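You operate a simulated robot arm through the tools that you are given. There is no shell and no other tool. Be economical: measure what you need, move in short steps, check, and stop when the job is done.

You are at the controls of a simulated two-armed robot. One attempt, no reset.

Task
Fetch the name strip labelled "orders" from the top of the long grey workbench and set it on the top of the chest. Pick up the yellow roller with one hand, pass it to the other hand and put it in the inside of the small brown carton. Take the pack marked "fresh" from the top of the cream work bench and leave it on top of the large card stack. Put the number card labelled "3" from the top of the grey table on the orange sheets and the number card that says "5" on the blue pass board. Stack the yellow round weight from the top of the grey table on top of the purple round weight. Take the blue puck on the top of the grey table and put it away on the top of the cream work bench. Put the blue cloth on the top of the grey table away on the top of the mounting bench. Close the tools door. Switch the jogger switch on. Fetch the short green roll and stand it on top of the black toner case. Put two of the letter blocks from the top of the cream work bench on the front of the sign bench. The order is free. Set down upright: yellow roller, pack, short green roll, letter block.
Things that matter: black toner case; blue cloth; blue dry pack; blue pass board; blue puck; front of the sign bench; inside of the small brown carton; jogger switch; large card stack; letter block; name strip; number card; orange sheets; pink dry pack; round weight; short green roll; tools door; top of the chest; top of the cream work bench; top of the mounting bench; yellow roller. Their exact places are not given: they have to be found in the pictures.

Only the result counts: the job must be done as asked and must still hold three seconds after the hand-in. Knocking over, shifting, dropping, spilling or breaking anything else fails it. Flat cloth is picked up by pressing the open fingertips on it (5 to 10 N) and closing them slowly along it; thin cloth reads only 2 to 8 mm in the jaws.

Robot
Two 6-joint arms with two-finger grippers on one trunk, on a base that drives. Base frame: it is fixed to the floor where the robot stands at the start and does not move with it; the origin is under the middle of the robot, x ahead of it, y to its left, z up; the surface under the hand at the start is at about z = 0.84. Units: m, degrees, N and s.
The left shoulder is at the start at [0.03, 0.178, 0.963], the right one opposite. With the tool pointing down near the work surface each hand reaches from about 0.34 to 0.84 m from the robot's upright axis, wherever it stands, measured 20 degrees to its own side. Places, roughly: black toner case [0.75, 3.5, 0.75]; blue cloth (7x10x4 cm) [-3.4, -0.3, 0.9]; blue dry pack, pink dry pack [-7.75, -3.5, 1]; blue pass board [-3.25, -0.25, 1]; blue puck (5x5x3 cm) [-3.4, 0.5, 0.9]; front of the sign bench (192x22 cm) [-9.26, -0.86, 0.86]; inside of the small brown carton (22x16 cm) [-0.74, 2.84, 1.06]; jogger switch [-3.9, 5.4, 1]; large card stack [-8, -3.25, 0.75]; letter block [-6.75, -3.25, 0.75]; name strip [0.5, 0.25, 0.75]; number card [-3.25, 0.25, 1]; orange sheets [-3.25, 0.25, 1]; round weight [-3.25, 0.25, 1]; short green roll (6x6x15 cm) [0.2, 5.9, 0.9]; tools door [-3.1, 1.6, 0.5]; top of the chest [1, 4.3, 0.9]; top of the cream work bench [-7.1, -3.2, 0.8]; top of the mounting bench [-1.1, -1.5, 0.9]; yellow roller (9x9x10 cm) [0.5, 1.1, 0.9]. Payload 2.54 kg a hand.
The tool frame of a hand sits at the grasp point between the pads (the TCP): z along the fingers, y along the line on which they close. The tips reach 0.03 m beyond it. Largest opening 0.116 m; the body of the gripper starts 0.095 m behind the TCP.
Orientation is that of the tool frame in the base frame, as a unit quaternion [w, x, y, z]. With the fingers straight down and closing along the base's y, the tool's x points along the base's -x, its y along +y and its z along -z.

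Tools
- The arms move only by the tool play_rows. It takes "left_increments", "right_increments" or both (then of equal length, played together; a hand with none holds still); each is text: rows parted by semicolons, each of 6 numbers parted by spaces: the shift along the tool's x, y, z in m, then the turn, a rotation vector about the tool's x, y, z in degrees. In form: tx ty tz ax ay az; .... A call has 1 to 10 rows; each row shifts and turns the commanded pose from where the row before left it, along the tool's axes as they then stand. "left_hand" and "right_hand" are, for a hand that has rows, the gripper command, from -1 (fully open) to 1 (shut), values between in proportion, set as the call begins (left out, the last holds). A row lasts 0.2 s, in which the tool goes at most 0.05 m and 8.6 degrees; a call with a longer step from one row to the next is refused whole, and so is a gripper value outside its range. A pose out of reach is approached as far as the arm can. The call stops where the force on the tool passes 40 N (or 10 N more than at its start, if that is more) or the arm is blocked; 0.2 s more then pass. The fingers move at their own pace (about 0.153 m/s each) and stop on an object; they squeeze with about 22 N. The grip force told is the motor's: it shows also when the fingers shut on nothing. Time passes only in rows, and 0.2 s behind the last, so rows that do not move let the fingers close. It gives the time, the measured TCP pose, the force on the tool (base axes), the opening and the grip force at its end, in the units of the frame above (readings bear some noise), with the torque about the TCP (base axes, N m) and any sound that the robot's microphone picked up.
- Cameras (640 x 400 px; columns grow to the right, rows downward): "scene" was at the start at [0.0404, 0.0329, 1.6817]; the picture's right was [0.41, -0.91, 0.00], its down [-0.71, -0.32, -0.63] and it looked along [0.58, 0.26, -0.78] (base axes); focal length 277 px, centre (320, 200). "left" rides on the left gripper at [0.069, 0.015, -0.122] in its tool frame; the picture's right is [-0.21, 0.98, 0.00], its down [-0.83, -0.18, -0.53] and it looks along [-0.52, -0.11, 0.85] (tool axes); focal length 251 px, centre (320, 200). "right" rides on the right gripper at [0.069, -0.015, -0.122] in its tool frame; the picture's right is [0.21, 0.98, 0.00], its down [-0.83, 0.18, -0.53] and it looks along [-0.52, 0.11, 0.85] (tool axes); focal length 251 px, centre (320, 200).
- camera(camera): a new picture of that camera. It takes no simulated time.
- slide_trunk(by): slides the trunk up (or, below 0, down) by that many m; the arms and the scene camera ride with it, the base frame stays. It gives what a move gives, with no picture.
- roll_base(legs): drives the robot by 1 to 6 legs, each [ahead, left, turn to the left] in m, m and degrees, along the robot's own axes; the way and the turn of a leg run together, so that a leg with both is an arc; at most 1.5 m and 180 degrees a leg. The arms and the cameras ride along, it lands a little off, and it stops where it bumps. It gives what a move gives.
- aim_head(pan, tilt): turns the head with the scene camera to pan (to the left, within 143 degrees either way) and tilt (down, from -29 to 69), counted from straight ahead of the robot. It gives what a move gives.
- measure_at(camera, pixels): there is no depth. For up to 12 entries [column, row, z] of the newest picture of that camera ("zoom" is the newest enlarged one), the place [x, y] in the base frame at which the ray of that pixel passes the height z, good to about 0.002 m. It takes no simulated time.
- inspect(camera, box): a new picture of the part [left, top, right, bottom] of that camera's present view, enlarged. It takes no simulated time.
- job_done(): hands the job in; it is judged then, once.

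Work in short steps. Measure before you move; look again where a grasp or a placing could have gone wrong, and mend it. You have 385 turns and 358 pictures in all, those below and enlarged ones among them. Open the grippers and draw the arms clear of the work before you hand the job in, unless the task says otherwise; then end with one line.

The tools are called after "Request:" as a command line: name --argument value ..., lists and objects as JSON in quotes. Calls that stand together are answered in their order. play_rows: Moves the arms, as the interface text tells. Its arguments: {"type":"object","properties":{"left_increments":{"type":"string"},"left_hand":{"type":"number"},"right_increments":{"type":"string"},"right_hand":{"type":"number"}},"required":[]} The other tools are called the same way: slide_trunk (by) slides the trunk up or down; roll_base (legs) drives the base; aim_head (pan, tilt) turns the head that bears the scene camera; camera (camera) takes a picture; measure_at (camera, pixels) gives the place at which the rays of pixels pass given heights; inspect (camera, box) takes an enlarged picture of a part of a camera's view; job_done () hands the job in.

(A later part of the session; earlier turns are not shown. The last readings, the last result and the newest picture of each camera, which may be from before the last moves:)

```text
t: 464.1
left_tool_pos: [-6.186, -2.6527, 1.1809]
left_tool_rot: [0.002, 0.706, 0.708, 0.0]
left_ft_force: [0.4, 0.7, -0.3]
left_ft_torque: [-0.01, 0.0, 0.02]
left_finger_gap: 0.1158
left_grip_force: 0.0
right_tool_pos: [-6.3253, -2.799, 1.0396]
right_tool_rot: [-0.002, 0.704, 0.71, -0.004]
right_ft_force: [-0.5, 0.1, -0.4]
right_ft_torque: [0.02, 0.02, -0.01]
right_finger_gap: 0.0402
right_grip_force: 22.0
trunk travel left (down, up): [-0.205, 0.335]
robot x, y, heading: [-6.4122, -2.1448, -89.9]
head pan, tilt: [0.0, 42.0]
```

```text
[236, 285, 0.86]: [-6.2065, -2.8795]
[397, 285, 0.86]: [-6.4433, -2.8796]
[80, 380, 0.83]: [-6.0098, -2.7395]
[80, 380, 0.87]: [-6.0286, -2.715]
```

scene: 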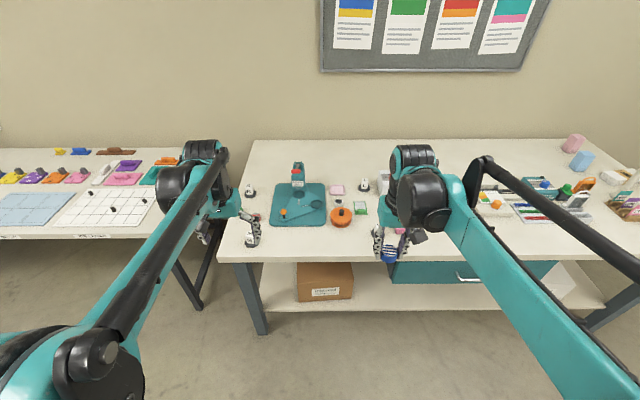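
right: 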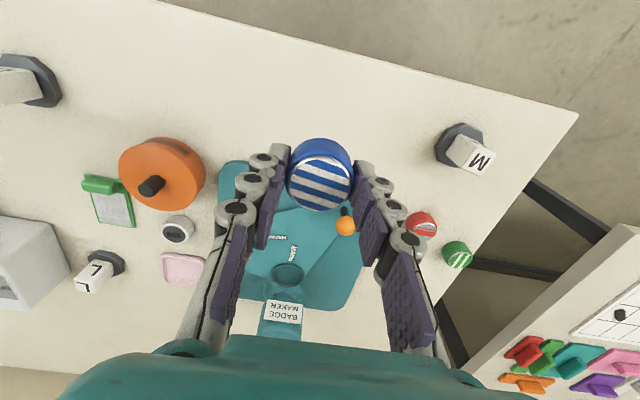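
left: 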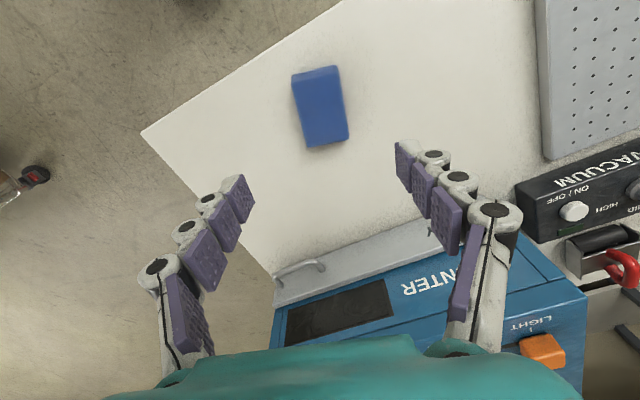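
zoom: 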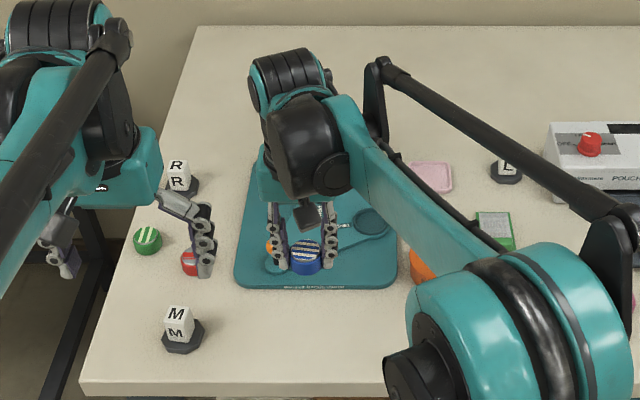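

Clear of the badge maker base (front y −2.885). Lower the puck.

Request:
play_rows --right_increments "0 0 0.045 0 0 0;0 0 0.045 0 0 0;0 0 0.04 0 0 0;0 0 0.015 0 0 0;0 0 0 0 0 0"

Request:
play_rows --right_increments "0 0 0.005 0 0 0;0 0 0.005 0 0 0;0 0 0 0 0 0"

Request:
inspect --camera "scene" --box '[250, 190, 370, 290]'

```text
t: 465.3
left_tool_pos: [-6.186, -2.6529, 1.1817]
left_tool_rot: [0.002, 0.706, 0.708, 0.0]
left_ft_force: [0.1, 0.9, -0.3]
left_ft_torque: [0.0, 0.0, 0.0]
left_finger_gap: 0.1159
left_grip_force: 0.0
right_tool_pos: [-6.3265, -2.7998, 0.8941]
right_tool_rot: [-0.002, 0.705, 0.709, -0.005]
right_ft_force: [1.2, 0.3, -0.5]
right_ft_torque: [0.02, 0.04, -0.01]
right_finger_gap: 0.0402
right_grip_force: 22.3
trunk travel left (down, up): [-0.205, 0.335]
robot x, y, heading: [-6.4108, -2.1437, -89.7]
head pan, tilt: [0.0, 42.0]
```

```text
t: 466.1
left_tool_pos: [-6.1854, -2.6526, 1.1816]
left_tool_rot: [0.001, 0.706, 0.708, 0.0]
left_ft_force: [0.1, -0.4, 0.9]
left_ft_torque: [0.02, 0.01, -0.01]
left_finger_gap: 0.1162
left_grip_force: 0.0
right_tool_pos: [-6.3271, -2.8006, 0.8849]
right_tool_rot: [-0.002, 0.705, 0.71, -0.005]
right_ft_force: [-0.3, 0.3, -0.1]
right_ft_torque: [0.03, 0.01, 0.01]
right_finger_gap: 0.0399
right_grip_force: 22.4
trunk travel left (down, up): [-0.205, 0.335]
robot x, y, heading: [-6.4086, -2.1457, -90.0]
head pan, tilt: [0.0, 42.0]
```

```text
4.00 times, centred on (310, 240) of scene
```

zoom: 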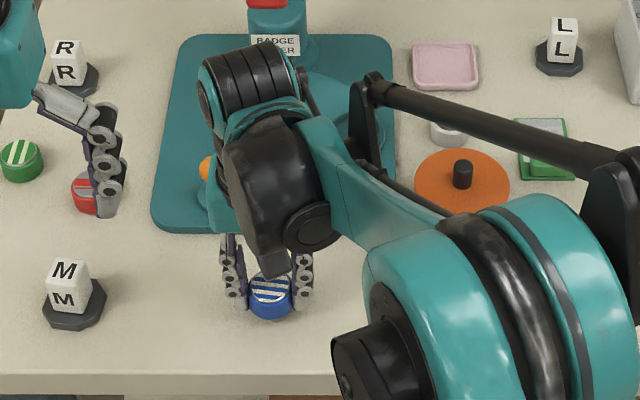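

Request:
play_rows --right_increments "0 0 0.004 0 0 0;0 0 0.003 0 0 0;0 0 0 0 0 0"

Request:
play_rows --right_increments "0 0 0.003 0 0 0;0 0 0 0 0 0"

Request:
play_rows --right_increments "0 0 0.003 0 0 0;0 0 0 0 0 0"

```text
t: 466.9
left_tool_pos: [-6.1856, -2.653, 1.1808]
left_tool_rot: [0.001, 0.707, 0.708, -0.001]
left_ft_force: [0.8, 0.4, -0.3]
left_ft_torque: [0.02, 0.0, 0.01]
left_finger_gap: 0.1161
left_grip_force: 0.1
right_tool_pos: [-6.3267, -2.7999, 0.8777]
right_tool_rot: [-0.001, 0.704, 0.71, -0.004]
right_ft_force: [-1.3, -0.2, 0.1]
right_ft_torque: [0.02, -0.02, 0.01]
right_finger_gap: 0.0401
right_grip_force: 22.2
trunk travel left (down, up): [-0.205, 0.335]
robot x, y, heading: [-6.4126, -2.1454, -89.8]
head pan, tilt: [0.0, 42.0]
```

```text
t: 467.5
left_tool_pos: [-6.1851, -2.6531, 1.181]
left_tool_rot: [0.001, 0.707, 0.708, 0.0]
left_ft_force: [-0.2, -0.1, -0.4]
left_ft_torque: [-0.02, 0.01, 0.0]
left_finger_gap: 0.1159
left_grip_force: 0.1
right_tool_pos: [-6.3271, -2.7993, 0.8747]
right_tool_rot: [-0.003, 0.704, 0.71, -0.005]
right_ft_force: [-0.8, -0.3, 0.1]
right_ft_torque: [-0.02, -0.01, 0.0]
right_finger_gap: 0.0401
right_grip_force: 21.9
trunk travel left (down, up): [-0.205, 0.335]
robot x, y, heading: [-6.4115, -2.1439, -89.7]
head pan, tilt: [0.0, 42.0]
```

```text
t: 468.1
left_tool_pos: [-6.1841, -2.6538, 1.1824]
left_tool_rot: [0.001, 0.706, 0.708, 0.0]
left_ft_force: [0.1, 0.1, -0.1]
left_ft_torque: [0.0, 0.0, 0.03]
left_finger_gap: 0.1158
left_grip_force: 0.0
right_tool_pos: [-6.3268, -2.8004, 0.8725]
right_tool_rot: [-0.002, 0.706, 0.708, -0.004]
right_ft_force: [0.8, -1.8, 6.4]
right_ft_torque: [-0.06, -0.12, -0.03]
right_finger_gap: 0.04
right_grip_force: 21.8
trunk travel left (down, up): [-0.205, 0.335]
robot x, y, heading: [-6.4116, -2.1448, -89.9]
head pan, tilt: [0.0, 42.0]
```

Contact. Release the puck and rise.

Request:
play_rows --right_increments "0 0 0 0 0 0;0 0 0 0 0 0;0 0 -0.03 0 0 0;0 0 -0.045 0 0 0;0 0 -0.045 0 0 0;0 0 -0.045 0 0 0;0 0 -0.045 0 0 0;0.04 -0.02 -0.01 0 0 0;0.04 -0.02 -0.01 0 0 0;0.04 -0.02 -0.01 0 0 0" --right_hand 0.1

Request:
camera --camera "scene"

Request:
inspect --camera "scene" --box '[220, 150, 420, 290]'

```text
t: 470.3
left_tool_pos: [-6.1867, -2.6518, 1.1825]
left_tool_rot: [0.002, 0.706, 0.708, 0.0]
left_ft_force: [0.0, 0.0, -0.4]
left_ft_torque: [-0.01, 0.01, -0.01]
left_finger_gap: 0.116
left_grip_force: 0.0
right_tool_pos: [-6.3876, -2.6772, 1.1134]
right_tool_rot: [-0.001, 0.705, 0.709, -0.005]
right_ft_force: [-0.1, 0.6, 0.2]
right_ft_torque: [-0.04, 0.0, -0.04]
right_finger_gap: 0.0522
right_grip_force: 0.0
trunk travel left (down, up): [-0.205, 0.335]
robot x, y, heading: [-6.4089, -2.1408, -89.7]
head pan, tilt: [0.0, 42.0]
```

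```text
138 pictures are left
```

scene: 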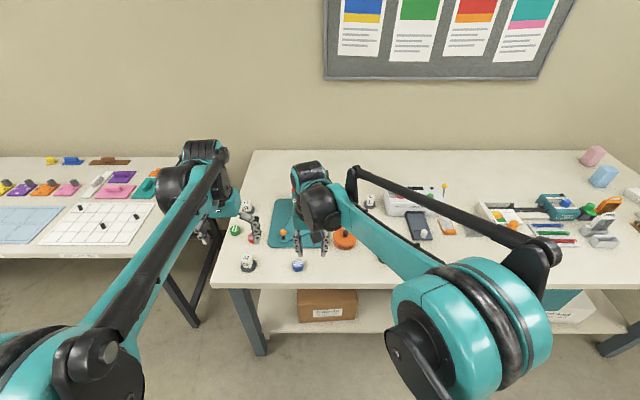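

```text
2.86 times, centred on (320, 220) of scene
```

zoom: 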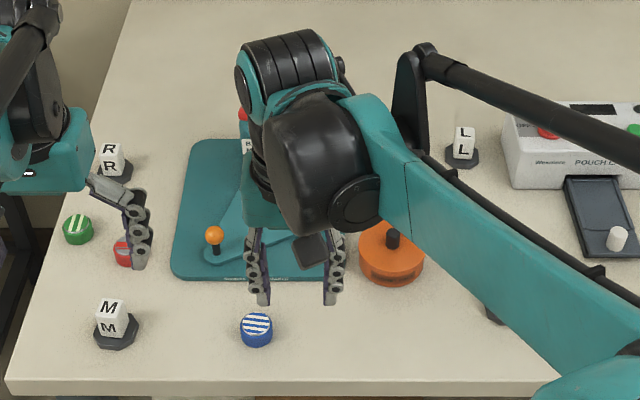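

Puck is placed. Back off and slide west to see the packs and card stack.

Request:
roll_base --legs '[[-0.22, 0, 0], [0, -1.15, 0]]'

Request:
aim_head --pan 0 --tilt 35

Request:
camera --camera "scene"

Request:
inspect --camera "scene" --box '[240, 90, 440, 250]'

```text
t: 477.5
left_tool_pos: [-7.345, -2.4361, 1.1805]
left_tool_rot: [0.001, 0.708, 0.706, -0.001]
left_ft_force: [-0.4, -0.4, 0.9]
left_ft_torque: [0.0, -0.03, 0.05]
left_finger_gap: 0.1162
left_grip_force: 0.0
right_tool_pos: [-7.546, -2.4612, 1.1126]
right_tool_rot: [-0.001, 0.707, 0.708, -0.005]
right_ft_force: [0.5, 0.9, -0.3]
right_ft_torque: [0.0, -0.02, -0.01]
right_finger_gap: 0.0521
right_grip_force: 0.1
trunk travel left (down, up): [-0.205, 0.335]
robot x, y, heading: [-7.5686, -1.9271, -89.9]
head pan, tilt: [0.0, 42.0]
```

```text
t: 478.2
left_tool_pos: [-7.3451, -2.4356, 1.1811]
left_tool_rot: [0.001, 0.707, 0.707, 0.0]
left_ft_force: [0.2, 0.0, -0.9]
left_ft_torque: [-0.01, 0.01, 0.01]
left_finger_gap: 0.116
left_grip_force: 0.0
right_tool_pos: [-7.5452, -2.4623, 1.1122]
right_tool_rot: [-0.002, 0.707, 0.707, -0.004]
right_ft_force: [0.6, -0.7, 0.4]
right_ft_torque: [0.03, 0.03, 0.02]
right_finger_gap: 0.0522
right_grip_force: 0.1
trunk travel left (down, up): [-0.205, 0.335]
robot x, y, heading: [-7.5675, -1.9265, -90.0]
head pan, tilt: [0.0, 35.0]
```

```text
136 pictures are left
```

scene: 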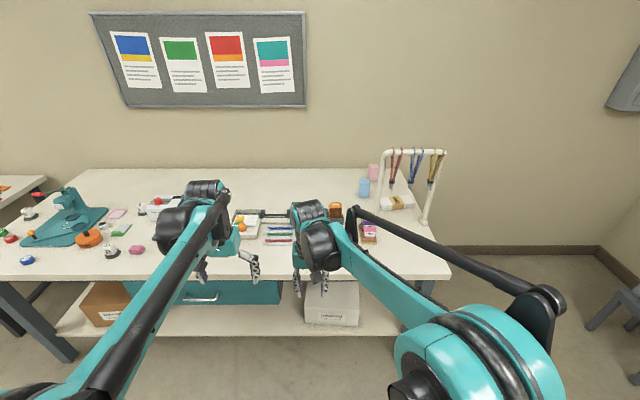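

```text
2.50 times, centred on (340, 170) of scene
```

zoom: 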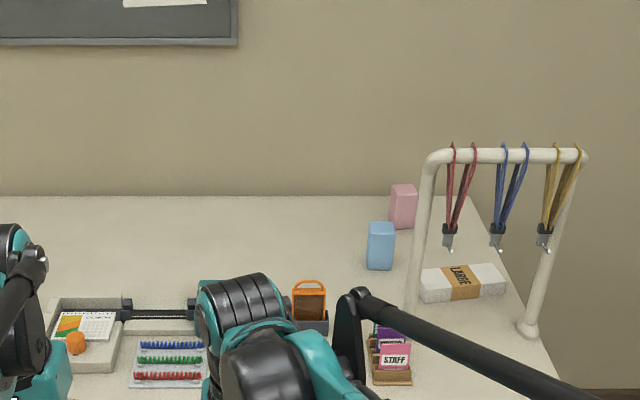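

Request:
inspect --camera "scene" --box '[345, 140, 455, 230]'

Request:
measure_at --camera "zoom" --pixels '[[105, 202, 0.84], [155, 130, 0.84], [215, 260, 0.85], [215, 270, 0.84], [365, 255, 0.84], [270, 230, 0.88], [180, 290, 0.84], [430, 340, 0.84]]'

```text
4.44 times, centred on (400, 185) of scene
```

zoom: 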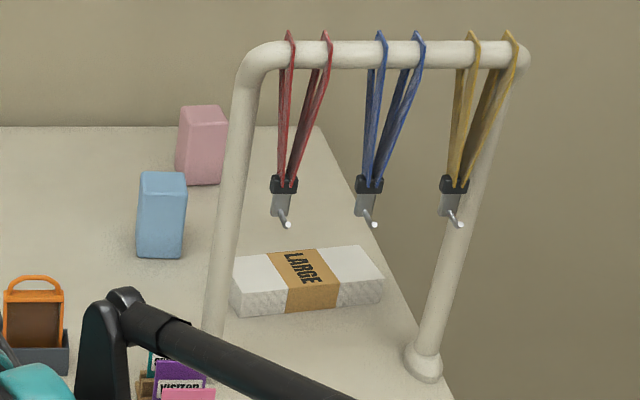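

```text
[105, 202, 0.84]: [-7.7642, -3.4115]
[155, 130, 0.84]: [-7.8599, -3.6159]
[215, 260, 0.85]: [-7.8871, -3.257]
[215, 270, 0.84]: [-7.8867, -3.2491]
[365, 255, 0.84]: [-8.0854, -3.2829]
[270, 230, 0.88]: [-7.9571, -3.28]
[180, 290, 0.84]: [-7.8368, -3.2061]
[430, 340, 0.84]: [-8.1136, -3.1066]
```

Request:
measure_at --camera "zoom" --pixels '[[160, 257, 0.838], [200, 184, 0.838], [236, 317, 0.838], [383, 297, 0.838], [232, 285, 0.88], [383, 278, 0.88], [367, 246, 0.88], [233, 256, 0.88], [423, 368, 0.838], [203, 345, 0.838], [160, 190, 0.95]]'

```text
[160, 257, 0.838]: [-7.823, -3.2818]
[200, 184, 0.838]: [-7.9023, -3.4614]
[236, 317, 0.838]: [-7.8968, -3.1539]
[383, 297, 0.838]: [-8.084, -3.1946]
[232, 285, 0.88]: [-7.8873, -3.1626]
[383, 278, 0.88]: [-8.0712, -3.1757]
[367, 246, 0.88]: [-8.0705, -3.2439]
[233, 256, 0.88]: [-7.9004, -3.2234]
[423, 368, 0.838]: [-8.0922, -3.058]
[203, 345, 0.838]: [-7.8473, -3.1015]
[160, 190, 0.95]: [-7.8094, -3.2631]
```

The card stack (LARGE) lies behind the lanyard rack; better served from the bench's west end. Look at the space there.

Request:
aim_head --pan -45 --tilt 35

Request:
camera --camera "scene"

```text
t: 479.3
left_tool_pos: [-7.345, -2.4353, 1.1817]
left_tool_rot: [0.001, 0.707, 0.708, 0.0]
left_ft_force: [0.0, 0.6, 0.4]
left_ft_torque: [0.0, 0.0, 0.02]
left_finger_gap: 0.116
left_grip_force: 0.0
right_tool_pos: [-7.5453, -2.4618, 1.1126]
right_tool_rot: [-0.001, 0.706, 0.708, -0.005]
right_ft_force: [-0.1, 0.2, -0.9]
right_ft_torque: [-0.01, 0.0, 0.01]
right_finger_gap: 0.0523
right_grip_force: 0.0
trunk travel left (down, up): [-0.205, 0.335]
robot x, y, heading: [-7.5677, -1.9254, -90.2]
head pan, tilt: [-45.0, 35.0]
```

```text
133 pictures are left
```

scene: 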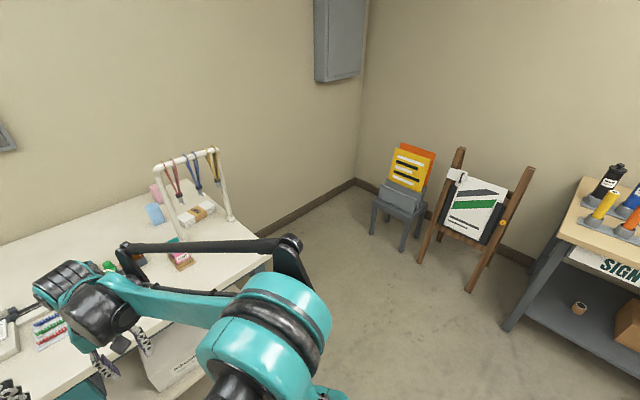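

Request:
measure_at --camera "scene" --pixels '[[372, 235, 0], [402, 252, 0], [418, 262, 0], [469, 290, 0], [267, 248, 0.838], [193, 178, 0.838], [355, 180, 0], [507, 330, 0], [560, 235, 0.83]]'

Request:
inspect --camera "scene" --box '[130, 130, 270, 270]'

```text
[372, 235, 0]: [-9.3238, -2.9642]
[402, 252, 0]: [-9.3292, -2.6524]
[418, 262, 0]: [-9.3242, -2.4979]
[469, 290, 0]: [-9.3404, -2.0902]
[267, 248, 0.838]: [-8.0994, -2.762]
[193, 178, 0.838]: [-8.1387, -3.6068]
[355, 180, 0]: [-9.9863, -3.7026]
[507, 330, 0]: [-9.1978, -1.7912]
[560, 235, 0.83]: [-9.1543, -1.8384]
```

```text
2.86 times, centred on (200, 200) of scene
```

zoom: 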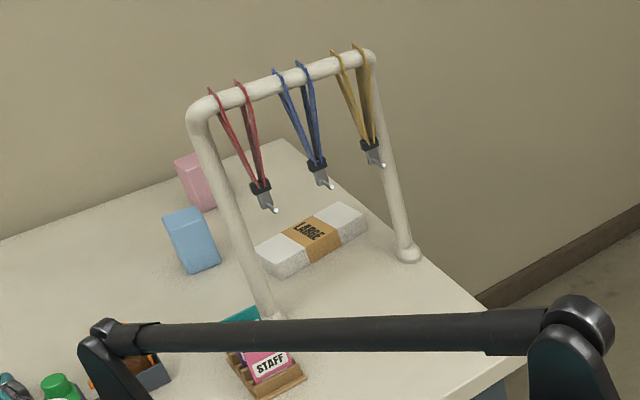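

Free floor west of the bench (x −8.1..−9.3). Go there, face east (heading 0°), then slide south.

Request:
roll_base --legs '[[0, -1.15, 0], [0, 0, 90], [0, -1.2, 0]]'

Request:
aim_head --pan 0 --tilt 42

Request:
camera --camera "scene"

Request:
inspect --camera "scene" --box '[240, 60, 440, 230]'

```text
t: 494.7
left_tool_pos: [-8.2179, -2.8986, 1.182]
left_tool_rot: [0.0, 0.0, 1.0, 0.001]
left_ft_force: [-0.7, 0.5, 0.3]
left_ft_torque: [0.0, 0.02, 0.01]
left_finger_gap: 0.1161
left_grip_force: 0.1
right_tool_pos: [-8.1904, -3.0996, 1.1127]
right_tool_rot: [0.001, -0.003, 1.0, -0.004]
right_ft_force: [0.2, -0.3, -0.1]
right_ft_torque: [0.0, 0.01, -0.02]
right_finger_gap: 0.0522
right_grip_force: 0.1
trunk travel left (down, up): [-0.205, 0.335]
robot x, y, heading: [-8.7276, -3.1276, 0.2]
head pan, tilt: [-45.0, 35.0]
```

```text
t: 495.8
left_tool_pos: [-8.2166, -2.8989, 1.1813]
left_tool_rot: [0.001, 0.0, 1.0, 0.0]
left_ft_force: [-0.7, 0.3, -0.1]
left_ft_torque: [-0.01, 0.02, -0.03]
left_finger_gap: 0.1159
left_grip_force: 0.0
right_tool_pos: [-8.1913, -3.0998, 1.1126]
right_tool_rot: [0.002, -0.002, 1.0, -0.004]
right_ft_force: [0.0, 0.5, -0.3]
right_ft_torque: [-0.02, 0.02, 0.02]
right_finger_gap: 0.052
right_grip_force: 0.1
trunk travel left (down, up): [-0.205, 0.335]
robot x, y, heading: [-8.7256, -3.1268, 0.1]
head pan, tilt: [0.0, 42.0]
```

```text
131 pictures are left
```

scene: 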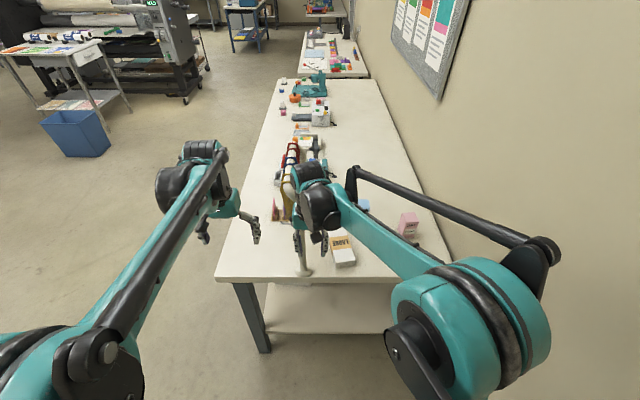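

```text
2.35 times, centred on (340, 145) of scene
```

zoom: 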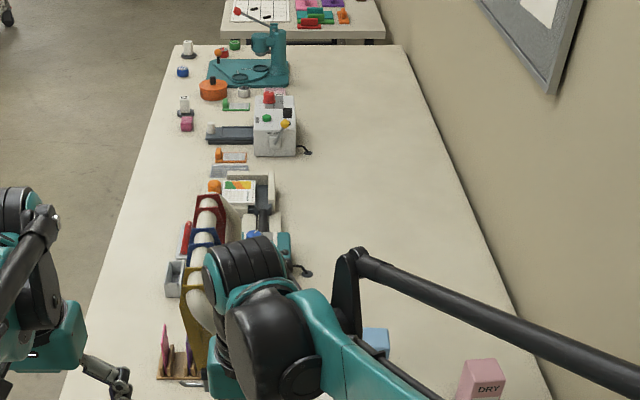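

The pink pack reads "DRY". Retract the right hand and read the blue one.

Request:
play_rows --right_increments "0.03 -0.02 -0.03 0 0 0;0.03 -0.025 -0.03 0 0 0;0.03 -0.03 -0.02 0 0 0;0.03 -0.03 -0.01 0 0 0;0.02 -0.04 0 0 0 0;0 -0.03 0 0 0 0;0 0 0 0 0 0" --right_hand -1

Request:
aim_head --pan -5 --tilt 42

Request:
camera --camera "scene"

Request:
camera --camera "right"

```text
t: 497.4
left_tool_pos: [-8.2174, -2.898, 1.182]
left_tool_rot: [0.0, -0.001, 1.0, 0.0]
left_ft_force: [-0.7, 1.0, 0.8]
left_ft_torque: [-0.01, -0.03, 0.02]
left_finger_gap: 0.1159
left_grip_force: 0.1
right_tool_pos: [-8.3309, -3.2749, 1.204]
right_tool_rot: [0.001, -0.002, 1.0, -0.004]
right_ft_force: [0.7, -0.4, -0.2]
right_ft_torque: [0.0, 0.0, 0.03]
right_finger_gap: 0.1158
right_grip_force: 0.0
trunk travel left (down, up): [-0.205, 0.335]
robot x, y, heading: [-8.7266, -3.1226, 0.1]
head pan, tilt: [0.0, 42.0]
```

```text
t: 498.1
left_tool_pos: [-8.2181, -2.8981, 1.1818]
left_tool_rot: [0.001, 0.001, 1.0, 0.001]
left_ft_force: [-0.7, -0.5, -0.4]
left_ft_torque: [0.01, -0.02, -0.02]
left_finger_gap: 0.1162
left_grip_force: 0.1
right_tool_pos: [-8.3291, -3.2738, 1.2024]
right_tool_rot: [0.001, -0.002, 1.0, -0.004]
right_ft_force: [-0.2, -0.4, 0.5]
right_ft_torque: [-0.06, 0.01, 0.0]
right_finger_gap: 0.1163
right_grip_force: 0.0
trunk travel left (down, up): [-0.205, 0.335]
robot x, y, heading: [-8.7261, -3.1242, -0.2]
head pan, tilt: [-5.0, 42.0]
```

```text
129 pictures are left
```

scene: 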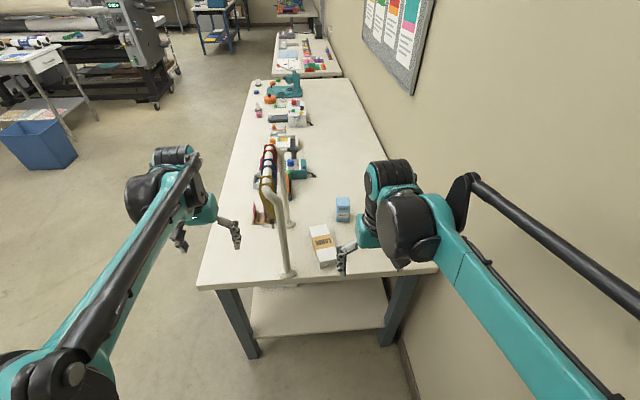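

```text
128 pictures are left
```

right: 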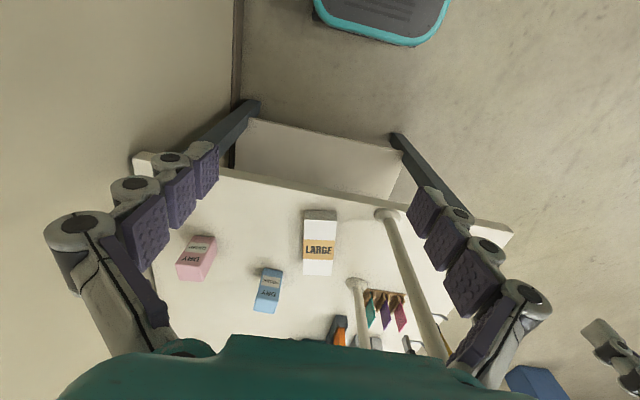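

Request:
inspect --camera "right" --box '[165, 195, 345, 325]'

Request:
inspect --camera "scene" --box '[290, 180, 370, 280]'

```text
3.08 times, centred on (255, 260) of right
```

zoom: 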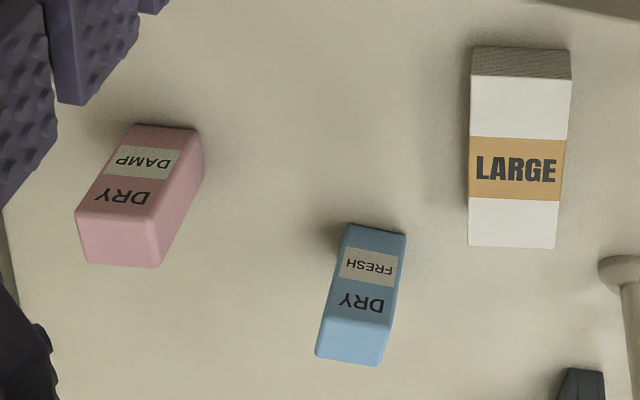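

```text
4.00 times, centred on (330, 230) of scene
```

zoom: 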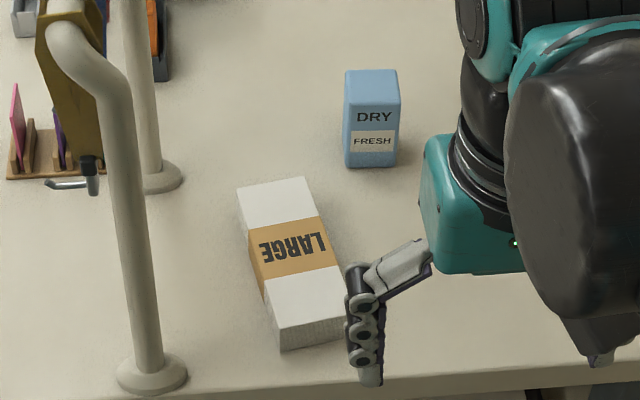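

Blue pack is FRESH. Measure the pack and the stack.

Request:
measure_at --camera "zoom" --pixels '[[345, 165, 0.838], [397, 166, 0.838], [346, 98, 0.95], [400, 98, 0.95], [348, 71, 0.95], [396, 71, 0.95], [283, 350, 0.838], [238, 190, 0.875], [303, 178, 0.875], [348, 300, 0.875], [277, 322, 0.875], [150, 375, 0.838]]'

Request:
measure_at --camera "right" --pixels '[[262, 271, 0.838], [284, 272, 0.838], [275, 307, 0.95], [254, 304, 0.95], [304, 220, 0.875], [337, 221, 0.875], [333, 276, 0.875], [304, 275, 0.875]]'

```text
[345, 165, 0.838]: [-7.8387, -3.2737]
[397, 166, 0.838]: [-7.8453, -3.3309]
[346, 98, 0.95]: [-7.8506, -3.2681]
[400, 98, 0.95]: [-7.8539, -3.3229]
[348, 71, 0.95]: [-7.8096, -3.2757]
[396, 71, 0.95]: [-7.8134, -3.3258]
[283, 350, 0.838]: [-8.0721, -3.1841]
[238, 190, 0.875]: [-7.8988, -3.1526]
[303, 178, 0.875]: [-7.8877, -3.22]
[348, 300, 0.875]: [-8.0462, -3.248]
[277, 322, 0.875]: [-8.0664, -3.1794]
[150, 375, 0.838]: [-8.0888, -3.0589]
```

```text
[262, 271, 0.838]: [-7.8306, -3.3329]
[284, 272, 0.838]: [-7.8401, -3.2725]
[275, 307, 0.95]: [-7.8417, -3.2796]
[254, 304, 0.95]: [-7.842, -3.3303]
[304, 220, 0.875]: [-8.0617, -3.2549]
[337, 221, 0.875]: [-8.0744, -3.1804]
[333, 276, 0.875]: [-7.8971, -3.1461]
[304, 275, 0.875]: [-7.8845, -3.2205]
```

Pack centre ≈(−7.822,−3.302), 0.057 wide; stack centre ≈(−7.98,−3.20), top ≈0.875. Drive 0.2 m ahead and move the right hand over the pack.

Request:
roll_base --legs '[[0.2, 0, 0]]'

Request:
play_rows --right_increments "-0.045 -0.004 0 0 0 0;-0.045 -0.004 0 0 0 0;-0.045 -0.004 0 0 0 0;-0.045 -0.004 0 0 0 0;-0.045 -0.004 0 0 0 0;-0.045 -0.004 0 0 0 0;0 0 0.045 0 0 0;0 0 0.045 0 0 0;0 0 0 0 0 0"

Request:
camera --camera "right"

Request:
camera --camera "scene"

```text
t: 499.7
left_tool_pos: [-8.0188, -2.8986, 1.1826]
left_tool_rot: [0.001, -0.001, 1.0, 0.0]
left_ft_force: [0.6, 0.3, 0.1]
left_ft_torque: [-0.01, 0.02, -0.01]
left_finger_gap: 0.1158
left_grip_force: 0.1
right_tool_pos: [-8.1305, -3.2739, 1.2025]
right_tool_rot: [0.001, -0.002, 1.0, -0.004]
right_ft_force: [0.5, 0.3, -1.0]
right_ft_torque: [0.0, 0.04, -0.01]
right_finger_gap: 0.1161
right_grip_force: 0.1
trunk travel left (down, up): [-0.205, 0.335]
robot x, y, heading: [-8.5292, -3.1244, 0.2]
head pan, tilt: [-5.0, 42.0]
```

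```text
t: 501.7
left_tool_pos: [-8.02, -2.8983, 1.1816]
left_tool_rot: [0.002, -0.001, 1.0, 0.0]
left_ft_force: [-0.8, 0.6, 0.1]
left_ft_torque: [-0.02, -0.03, 0.03]
left_finger_gap: 0.1161
left_grip_force: 0.1
right_tool_pos: [-7.8621, -3.2982, 1.1146]
right_tool_rot: [0.002, -0.002, 1.0, -0.004]
right_ft_force: [0.0, 0.2, -0.3]
right_ft_torque: [-0.01, -0.02, -0.06]
right_finger_gap: 0.1161
right_grip_force: 0.1
trunk travel left (down, up): [-0.205, 0.335]
robot x, y, heading: [-8.5312, -3.1216, -0.1]
head pan, tilt: [-5.0, 42.0]
```

```text
125 pictures are left
```

right: 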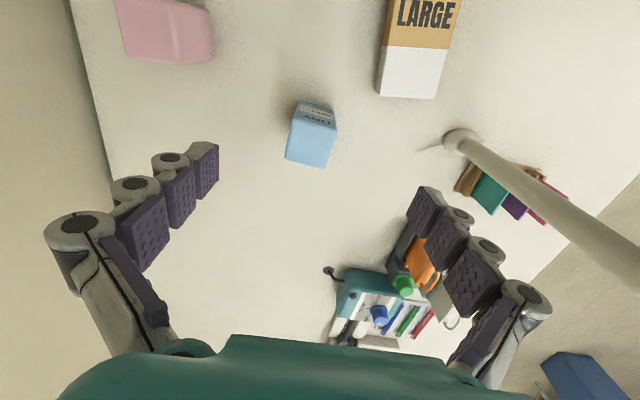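

```text
124 pictures are left
```

scene: 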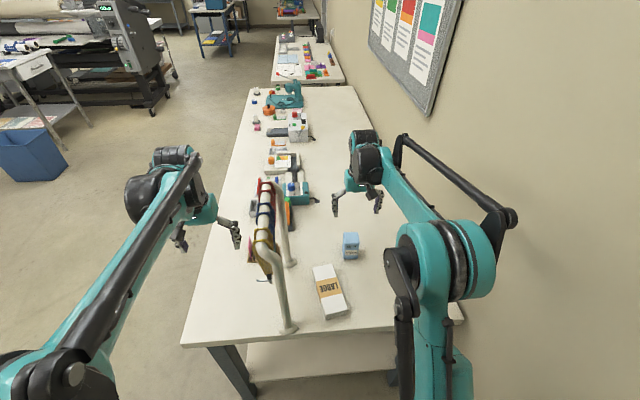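

Request:
inspect --camera "right" --box '[260, 80, 360, 180]'

Request:
measure_at --camera "zoom" --pixels '[[240, 215, 0.945], [385, 265, 0.945], [335, 348, 0.945], [178, 308, 0.945], [247, 85, 0.838], [395, 125, 0.838]]'

```text
4.00 times, centred on (310, 130) of right
```

zoom: 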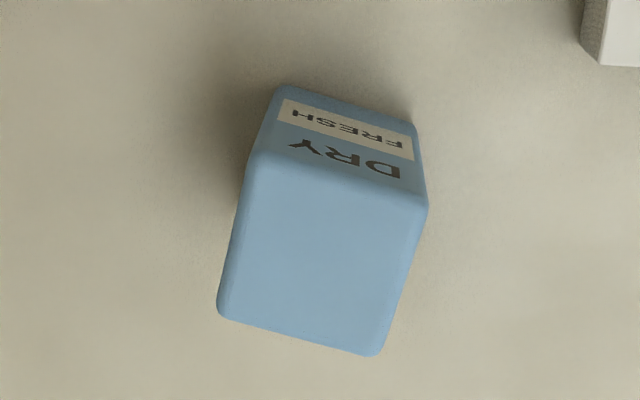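

```text
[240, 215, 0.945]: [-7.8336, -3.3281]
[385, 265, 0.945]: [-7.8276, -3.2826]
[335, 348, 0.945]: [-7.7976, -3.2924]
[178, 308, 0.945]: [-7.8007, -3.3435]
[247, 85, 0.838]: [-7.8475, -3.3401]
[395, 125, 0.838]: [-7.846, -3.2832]
```

Request:
measure_at --camera "zoom" --pixels '[[252, 160, 0.945], [425, 205, 0.945], [375, 352, 0.945], [220, 312, 0.945], [275, 88, 0.838], [412, 128, 0.838]]'

```text
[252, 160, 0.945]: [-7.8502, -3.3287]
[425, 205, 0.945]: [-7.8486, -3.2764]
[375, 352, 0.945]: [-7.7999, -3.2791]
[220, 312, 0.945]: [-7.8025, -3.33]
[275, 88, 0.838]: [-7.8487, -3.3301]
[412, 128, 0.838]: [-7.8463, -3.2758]
```

Pack centre (−7.825,−3.303). Align and lower to TCP 0.91, grip.

Request:
play_rows --right_increments "-0.037 -0.005 0 0 0 0;0 0 0.045 0 0 0;0 0 0.045 0 0 0;0 0 0.045 0 0 0;0 0 0.04 0 0 0;0 0 0.03 0 0 0;0 0 0 0 0 0" --right_hand -0.6

Request:
camera --camera "right"

Request:
play_rows --right_increments "0 0 0 0 0 0;0 0 0 0 0 0;0 0 0 0 0 0" --right_hand 1

```text
t: 503.3
left_tool_pos: [-8.0199, -2.8963, 1.1815]
left_tool_rot: [0.001, 0.0, 1.0, 0.001]
left_ft_force: [-0.7, 0.0, -0.5]
left_ft_torque: [0.02, -0.03, -0.02]
left_finger_gap: 0.1163
left_grip_force: 0.0
right_tool_pos: [-7.8229, -3.3044, 0.9098]
right_tool_rot: [0.002, -0.003, 1.0, -0.004]
right_ft_force: [0.7, -0.8, 0.2]
right_ft_torque: [0.01, 0.01, -0.01]
right_finger_gap: 0.0928
right_grip_force: 0.1
trunk travel left (down, up): [-0.205, 0.335]
robot x, y, heading: [-8.5256, -3.12, 0.2]
head pan, tilt: [-5.0, 42.0]
```

```text
122 pictures are left
```

right: 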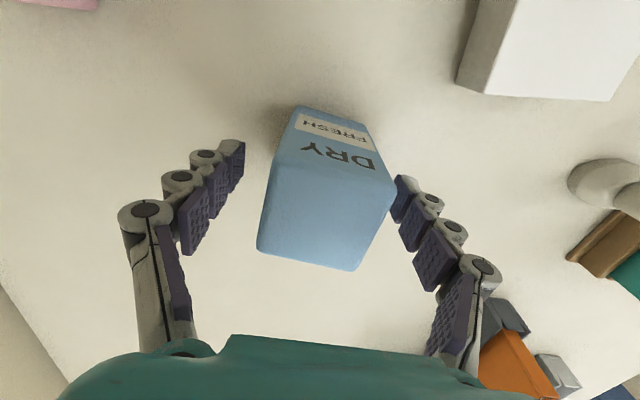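

```text
t: 504.1
left_tool_pos: [-8.0195, -2.8973, 1.1818]
left_tool_rot: [0.001, -0.001, 1.0, 0.001]
left_ft_force: [0.1, -0.5, 0.5]
left_ft_torque: [0.02, -0.01, 0.01]
left_finger_gap: 0.1161
left_grip_force: 0.0
right_tool_pos: [-7.8233, -3.3035, 0.9097]
right_tool_rot: [0.001, -0.002, 1.0, -0.004]
right_ft_force: [-0.2, 1.0, 0.9]
right_ft_torque: [0.2, 0.05, -0.04]
right_finger_gap: 0.0564
right_grip_force: 21.8
trunk travel left (down, up): [-0.205, 0.335]
robot x, y, heading: [-8.5312, -3.1225, 0.2]
head pan, tilt: [-5.0, 42.0]
```

Gripped (56 mm). Lift 8 cm and move over the stack.

Request:
play_rows --right_increments "0 0 -0.03 0 0 0;0 0 -0.03 0 0 0;0 0 -0.025 0 0 0;0.0393 0.0241 0 0 0 0;0.0393 0.0241 0 0 0 0;0.0393 0.0241 0 0 0 0;0.0393 0.0241 0 0 0 0;0 0 0 0 0 0"

Request:
camera --camera "right"

Request:
camera --camera "scene"

Request:
inspect --camera "scene" --box '[240, 180, 400, 340]'

```text
t: 505.9
left_tool_pos: [-8.0195, -2.8982, 1.1803]
left_tool_rot: [0.001, -0.001, 1.0, 0.002]
left_ft_force: [-0.3, -0.9, -0.1]
left_ft_torque: [0.01, 0.03, -0.01]
left_finger_gap: 0.1157
left_grip_force: 0.1
right_tool_pos: [-7.9805, -3.2073, 0.9924]
right_tool_rot: [0.002, -0.002, 1.0, -0.005]
right_ft_force: [0.6, -0.4, -2.3]
right_ft_torque: [0.0, 0.02, 0.03]
right_finger_gap: 0.0562
right_grip_force: 22.0
trunk travel left (down, up): [-0.205, 0.335]
robot x, y, heading: [-8.5288, -3.123, -0.1]
head pan, tilt: [-5.0, 42.0]
```

```text
121 pictures are left
```

right: 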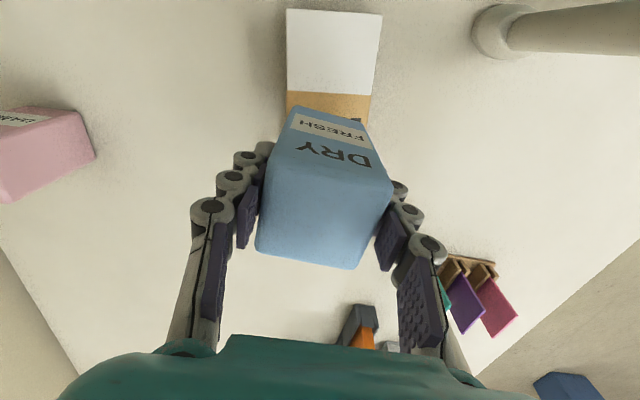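

```text
120 pictures are left
```

scene: 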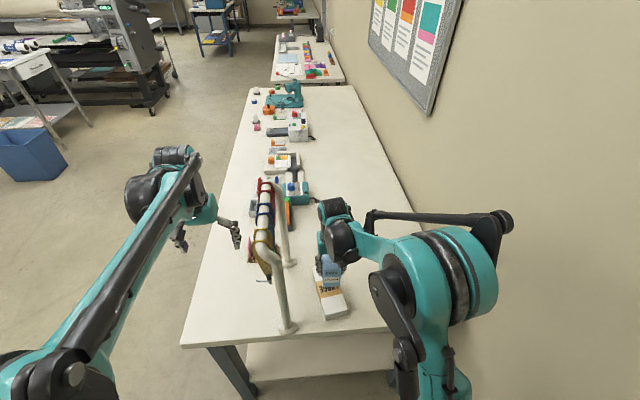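

```text
2.50 times, centred on (320, 260) of scene
```

zoom: 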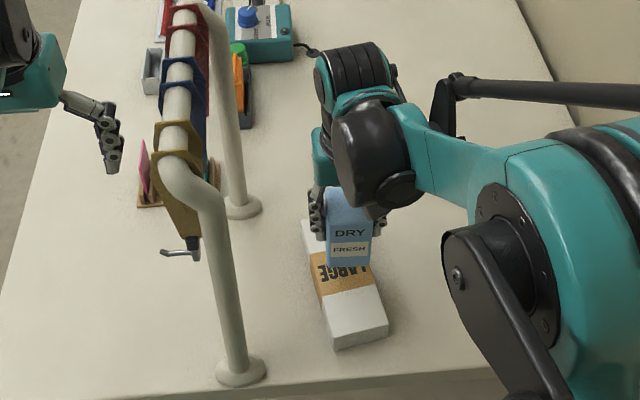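

Request:
play_rows --right_increments "0 0 0.02 0 0 0;0 0 0.012 0 0 0;0 0 0.004 0 0 0;0 0 0 0 0 0"

Request:
play_rows --right_increments "0 0 0.003 0 0 0;0 0 0.003 0 0 0;0 0 0 0 0 0"

Request:
play_rows --right_increments "0 0 0.003 0 0 0;0 0 0 0 0 0"

```text
t: 506.9
left_tool_pos: [-8.02, -2.8971, 1.1807]
left_tool_rot: [0.001, -0.001, 1.0, 0.001]
left_ft_force: [0.2, -0.2, 0.0]
left_ft_torque: [0.0, 0.0, -0.04]
left_finger_gap: 0.1161
left_grip_force: 0.0
right_tool_pos: [-7.981, -3.2065, 0.956]
right_tool_rot: [0.002, -0.002, 1.0, -0.006]
right_ft_force: [0.1, 0.2, -1.6]
right_ft_torque: [0.03, 0.01, -0.03]
right_finger_gap: 0.0563
right_grip_force: 21.8
trunk travel left (down, up): [-0.205, 0.335]
robot x, y, heading: [-8.5301, -3.1249, 0.0]
head pan, tilt: [-5.0, 42.0]
```

```text
t: 507.7
left_tool_pos: [-8.0184, -2.8977, 1.1817]
left_tool_rot: [0.001, -0.001, 1.0, 0.0]
left_ft_force: [-1.0, 0.1, -0.2]
left_ft_torque: [0.03, 0.01, 0.0]
left_finger_gap: 0.1162
left_grip_force: 0.0
right_tool_pos: [-7.9817, -3.2082, 0.951]
right_tool_rot: [0.002, -0.003, 1.0, -0.004]
right_ft_force: [0.8, -0.3, -2.1]
right_ft_torque: [0.0, 0.02, -0.01]
right_finger_gap: 0.0559
right_grip_force: 21.9
trunk travel left (down, up): [-0.205, 0.335]
robot x, y, heading: [-8.5332, -3.1232, 0.2]
head pan, tilt: [-5.0, 42.0]
```

```text
t: 508.3
left_tool_pos: [-8.0184, -2.8983, 1.1815]
left_tool_rot: [0.001, -0.001, 1.0, 0.001]
left_ft_force: [-0.3, -0.3, -0.6]
left_ft_torque: [0.0, 0.0, 0.02]
left_finger_gap: 0.1161
left_grip_force: 0.0
right_tool_pos: [-7.9815, -3.2081, 0.948]
right_tool_rot: [0.002, -0.002, 1.0, -0.005]
right_ft_force: [0.3, 0.0, -1.8]
right_ft_torque: [-0.02, 0.01, 0.04]
right_finger_gap: 0.0556
right_grip_force: 21.8
trunk travel left (down, up): [-0.205, 0.335]
robot x, y, heading: [-8.5312, -3.1212, 0.0]
head pan, tilt: [-5.0, 42.0]
```

Request:
play_rows --right_increments "0 0 0.003 0 0 0;0 0 0.003 0 0 0;0 0 0 0 0 0"

Request:
play_rows --right_increments "0 0 0.003 0 0 0;0 0 0 0 0 0"

Request:
play_rows --right_increments "0 0 0.003 0 0 0;0 0 0 0 0 0"

```text
t: 509.1
left_tool_pos: [-8.0207, -2.8972, 1.1811]
left_tool_rot: [0.002, -0.001, 1.0, 0.0]
left_ft_force: [-0.1, -0.4, 0.3]
left_ft_torque: [-0.02, 0.0, 0.03]
left_finger_gap: 0.1163
left_grip_force: 0.0
right_tool_pos: [-7.9813, -3.2086, 0.9436]
right_tool_rot: [0.003, -0.003, 1.0, -0.004]
right_ft_force: [0.4, 0.9, 20.3]
right_ft_torque: [-0.02, 0.01, 0.0]
right_finger_gap: 0.0557
right_grip_force: 22.0
trunk travel left (down, up): [-0.205, 0.335]
robot x, y, heading: [-8.5311, -3.1206, 0.1]
head pan, tilt: [-5.0, 42.0]
```

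```text
t: 509.7
left_tool_pos: [-8.0215, -2.8971, 1.1814]
left_tool_rot: [0.002, 0.0, 1.0, 0.0]
left_ft_force: [0.1, -0.4, 0.3]
left_ft_torque: [0.03, -0.01, -0.03]
left_finger_gap: 0.116
left_grip_force: 0.2
right_tool_pos: [-7.9828, -3.2075, 0.9394]
right_tool_rot: [0.003, -0.003, 1.0, -0.004]
right_ft_force: [-0.4, 0.9, 20.4]
right_ft_torque: [0.06, 0.06, 0.01]
right_finger_gap: 0.0553
right_grip_force: 21.8
trunk travel left (down, up): [-0.205, 0.335]
robot x, y, heading: [-8.5275, -3.1205, -0.0]
head pan, tilt: [-5.0, 42.0]
```

```text
t: 510.3
left_tool_pos: [-8.0215, -2.897, 1.1816]
left_tool_rot: [0.002, 0.0, 1.0, 0.0]
left_ft_force: [-1.0, 0.6, 0.0]
left_ft_torque: [-0.01, 0.02, -0.01]
left_finger_gap: 0.1161
left_grip_force: 0.1
right_tool_pos: [-7.9814, -3.207, 0.936]
right_tool_rot: [0.004, -0.002, 1.0, -0.004]
right_ft_force: [-0.5, 0.6, 21.1]
right_ft_torque: [0.03, 0.02, -0.01]
right_finger_gap: 0.0558
right_grip_force: 22.0
trunk travel left (down, up): [-0.205, 0.335]
robot x, y, heading: [-8.5267, -3.1244, 0.3]
head pan, tilt: [-5.0, 42.0]
```

On the stack (fingers slide at 20 N). Release, rise straight up.

Request:
play_rows --right_increments "0 0 0 0 0 0;0 0 0 0 0 0;0 0 -0.03 0 0 0;0 0 -0.04 0 0 0;0 0 -0.04 0 0 0;0 0 -0.045 0 0 0;0 0 -0.045 0 0 0;0 0 -0.045 0 0 0;0 0 0 0 0 0" --right_hand -0.5

Request:
inspect --camera "scene" --box '[240, 180, 400, 340]'

```text
t: 512.3
left_tool_pos: [-8.0191, -2.8973, 1.1814]
left_tool_rot: [0.0, 0.0, 1.0, 0.001]
left_ft_force: [0.1, 0.1, -0.9]
left_ft_torque: [-0.02, 0.0, -0.05]
left_finger_gap: 0.1158
left_grip_force: 0.0
right_tool_pos: [-7.9822, -3.2047, 1.1799]
right_tool_rot: [0.002, -0.003, 1.0, -0.004]
right_ft_force: [-0.1, 0.2, 0.2]
right_ft_torque: [-0.01, 0.01, 0.02]
right_finger_gap: 0.087
right_grip_force: 0.0
trunk travel left (down, up): [-0.205, 0.335]
robot x, y, heading: [-8.53, -3.1214, 0.1]
head pan, tilt: [-5.0, 42.0]
```

```text
2.50 times, centred on (320, 260) of scene
```

zoom: 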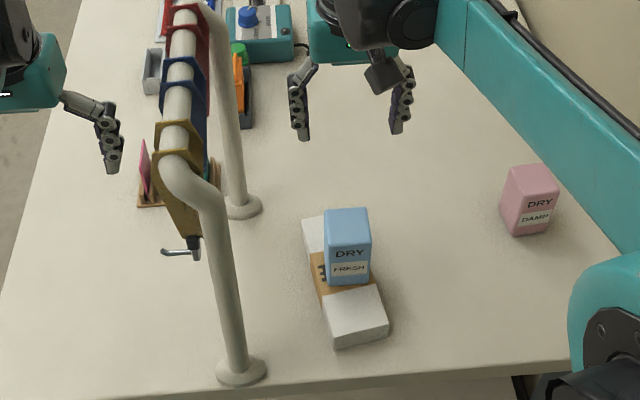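

Pack FRESH is on the stack. Back out west, go north, turn to −90° and return to the letter blocks near x −6.4.

Request:
roll_base --legs '[[-0.3, 0, 0], [0, 1.15, 0], [0, 0, -90], [0, 1.2, 0], [0, 1.2, 0], [0.1, 0, 0]]'

Request:
aim_head --pan 0 --tilt 45

Request:
camera --camera "scene"

Request:
inspect --camera "scene" --box '[200, 120, 440, 280]'

```text
t: 535.7
left_tool_pos: [-6.2183, -2.6081, 1.1809]
left_tool_rot: [0.001, 0.713, 0.701, -0.001]
left_ft_force: [0.3, -0.6, 0.0]
left_ft_torque: [0.04, 0.0, -0.01]
left_finger_gap: 0.1159
left_grip_force: 0.1
right_tool_pos: [-6.5261, -2.6399, 1.1799]
right_tool_rot: [-0.002, 0.712, 0.702, -0.004]
right_ft_force: [0.5, -0.5, -0.6]
right_ft_torque: [0.07, 0.0, 0.01]
right_finger_gap: 0.087
right_grip_force: 0.0
trunk travel left (down, up): [-0.205, 0.335]
robot x, y, heading: [-6.4343, -2.0949, -90.9]
head pan, tilt: [-5.0, 42.0]
```

```text
t: 536.4
left_tool_pos: [-6.2168, -2.6076, 1.1818]
left_tool_rot: [0.001, 0.714, 0.701, 0.0]
left_ft_force: [0.5, -0.7, 0.2]
left_ft_torque: [0.0, 0.02, -0.01]
left_finger_gap: 0.1158
left_grip_force: 0.0
right_tool_pos: [-6.5268, -2.6394, 1.1819]
right_tool_rot: [-0.002, 0.712, 0.702, -0.004]
right_ft_force: [0.1, -0.2, -0.4]
right_ft_torque: [0.02, 0.02, -0.03]
right_finger_gap: 0.087
right_grip_force: 0.1
trunk travel left (down, up): [-0.205, 0.335]
robot x, y, heading: [-6.4324, -2.0944, -91.1]
head pan, tilt: [0.0, 45.0]
```

```text
117 pictures are left
```

scene: 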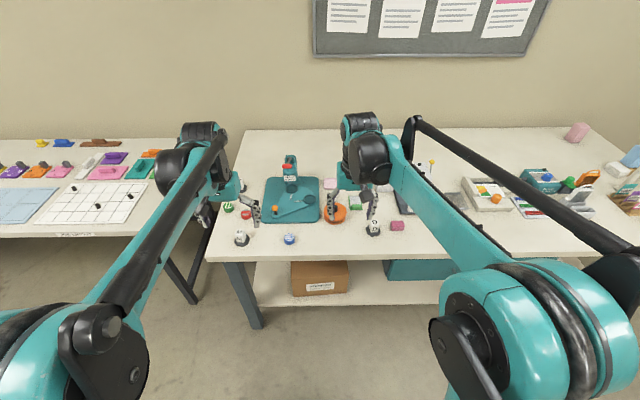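

```text
2.50 times, centred on (320, 200) of scene
```

zoom: 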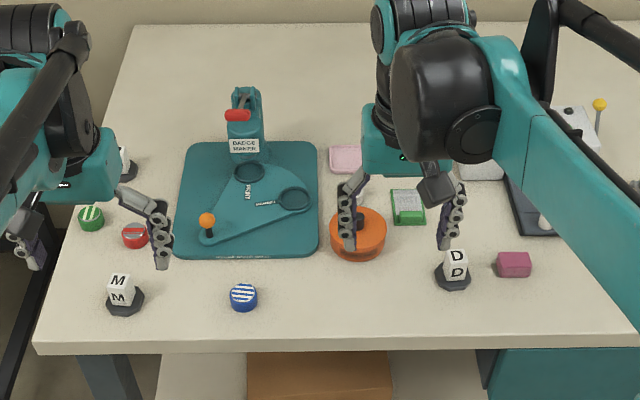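

Request:
measure_at --camera "zoom" --pixels '[[452, 280, 0.84], [457, 252, 0.89], [125, 304, 0.84], [120, 278, 0.89], [437, 280, 0.84], [471, 280, 0.84], [457, 252, 0.905]]'

Request:
camera --camera "left"

Request:
camera --camera "right"

```text
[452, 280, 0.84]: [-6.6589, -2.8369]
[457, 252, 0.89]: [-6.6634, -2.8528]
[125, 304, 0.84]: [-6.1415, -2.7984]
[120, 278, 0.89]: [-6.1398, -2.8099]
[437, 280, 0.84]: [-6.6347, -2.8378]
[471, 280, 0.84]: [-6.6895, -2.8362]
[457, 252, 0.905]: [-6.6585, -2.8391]
```

```text
115 pictures are left
```

left: 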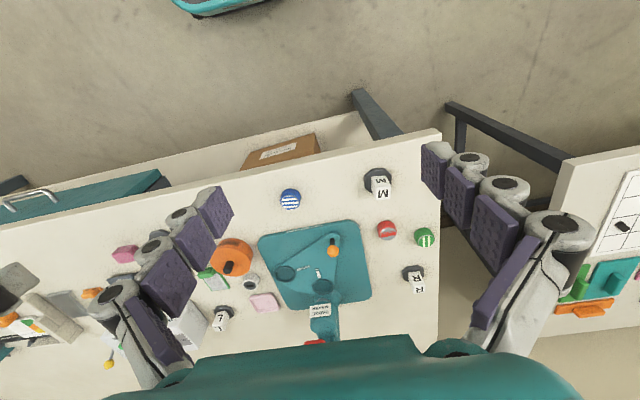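

```text
114 pictures are left
```

right: 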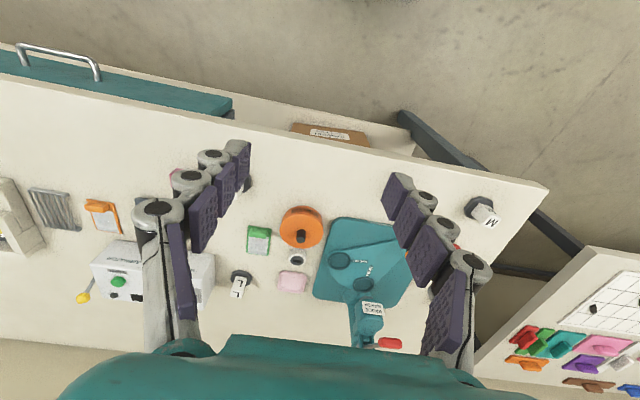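

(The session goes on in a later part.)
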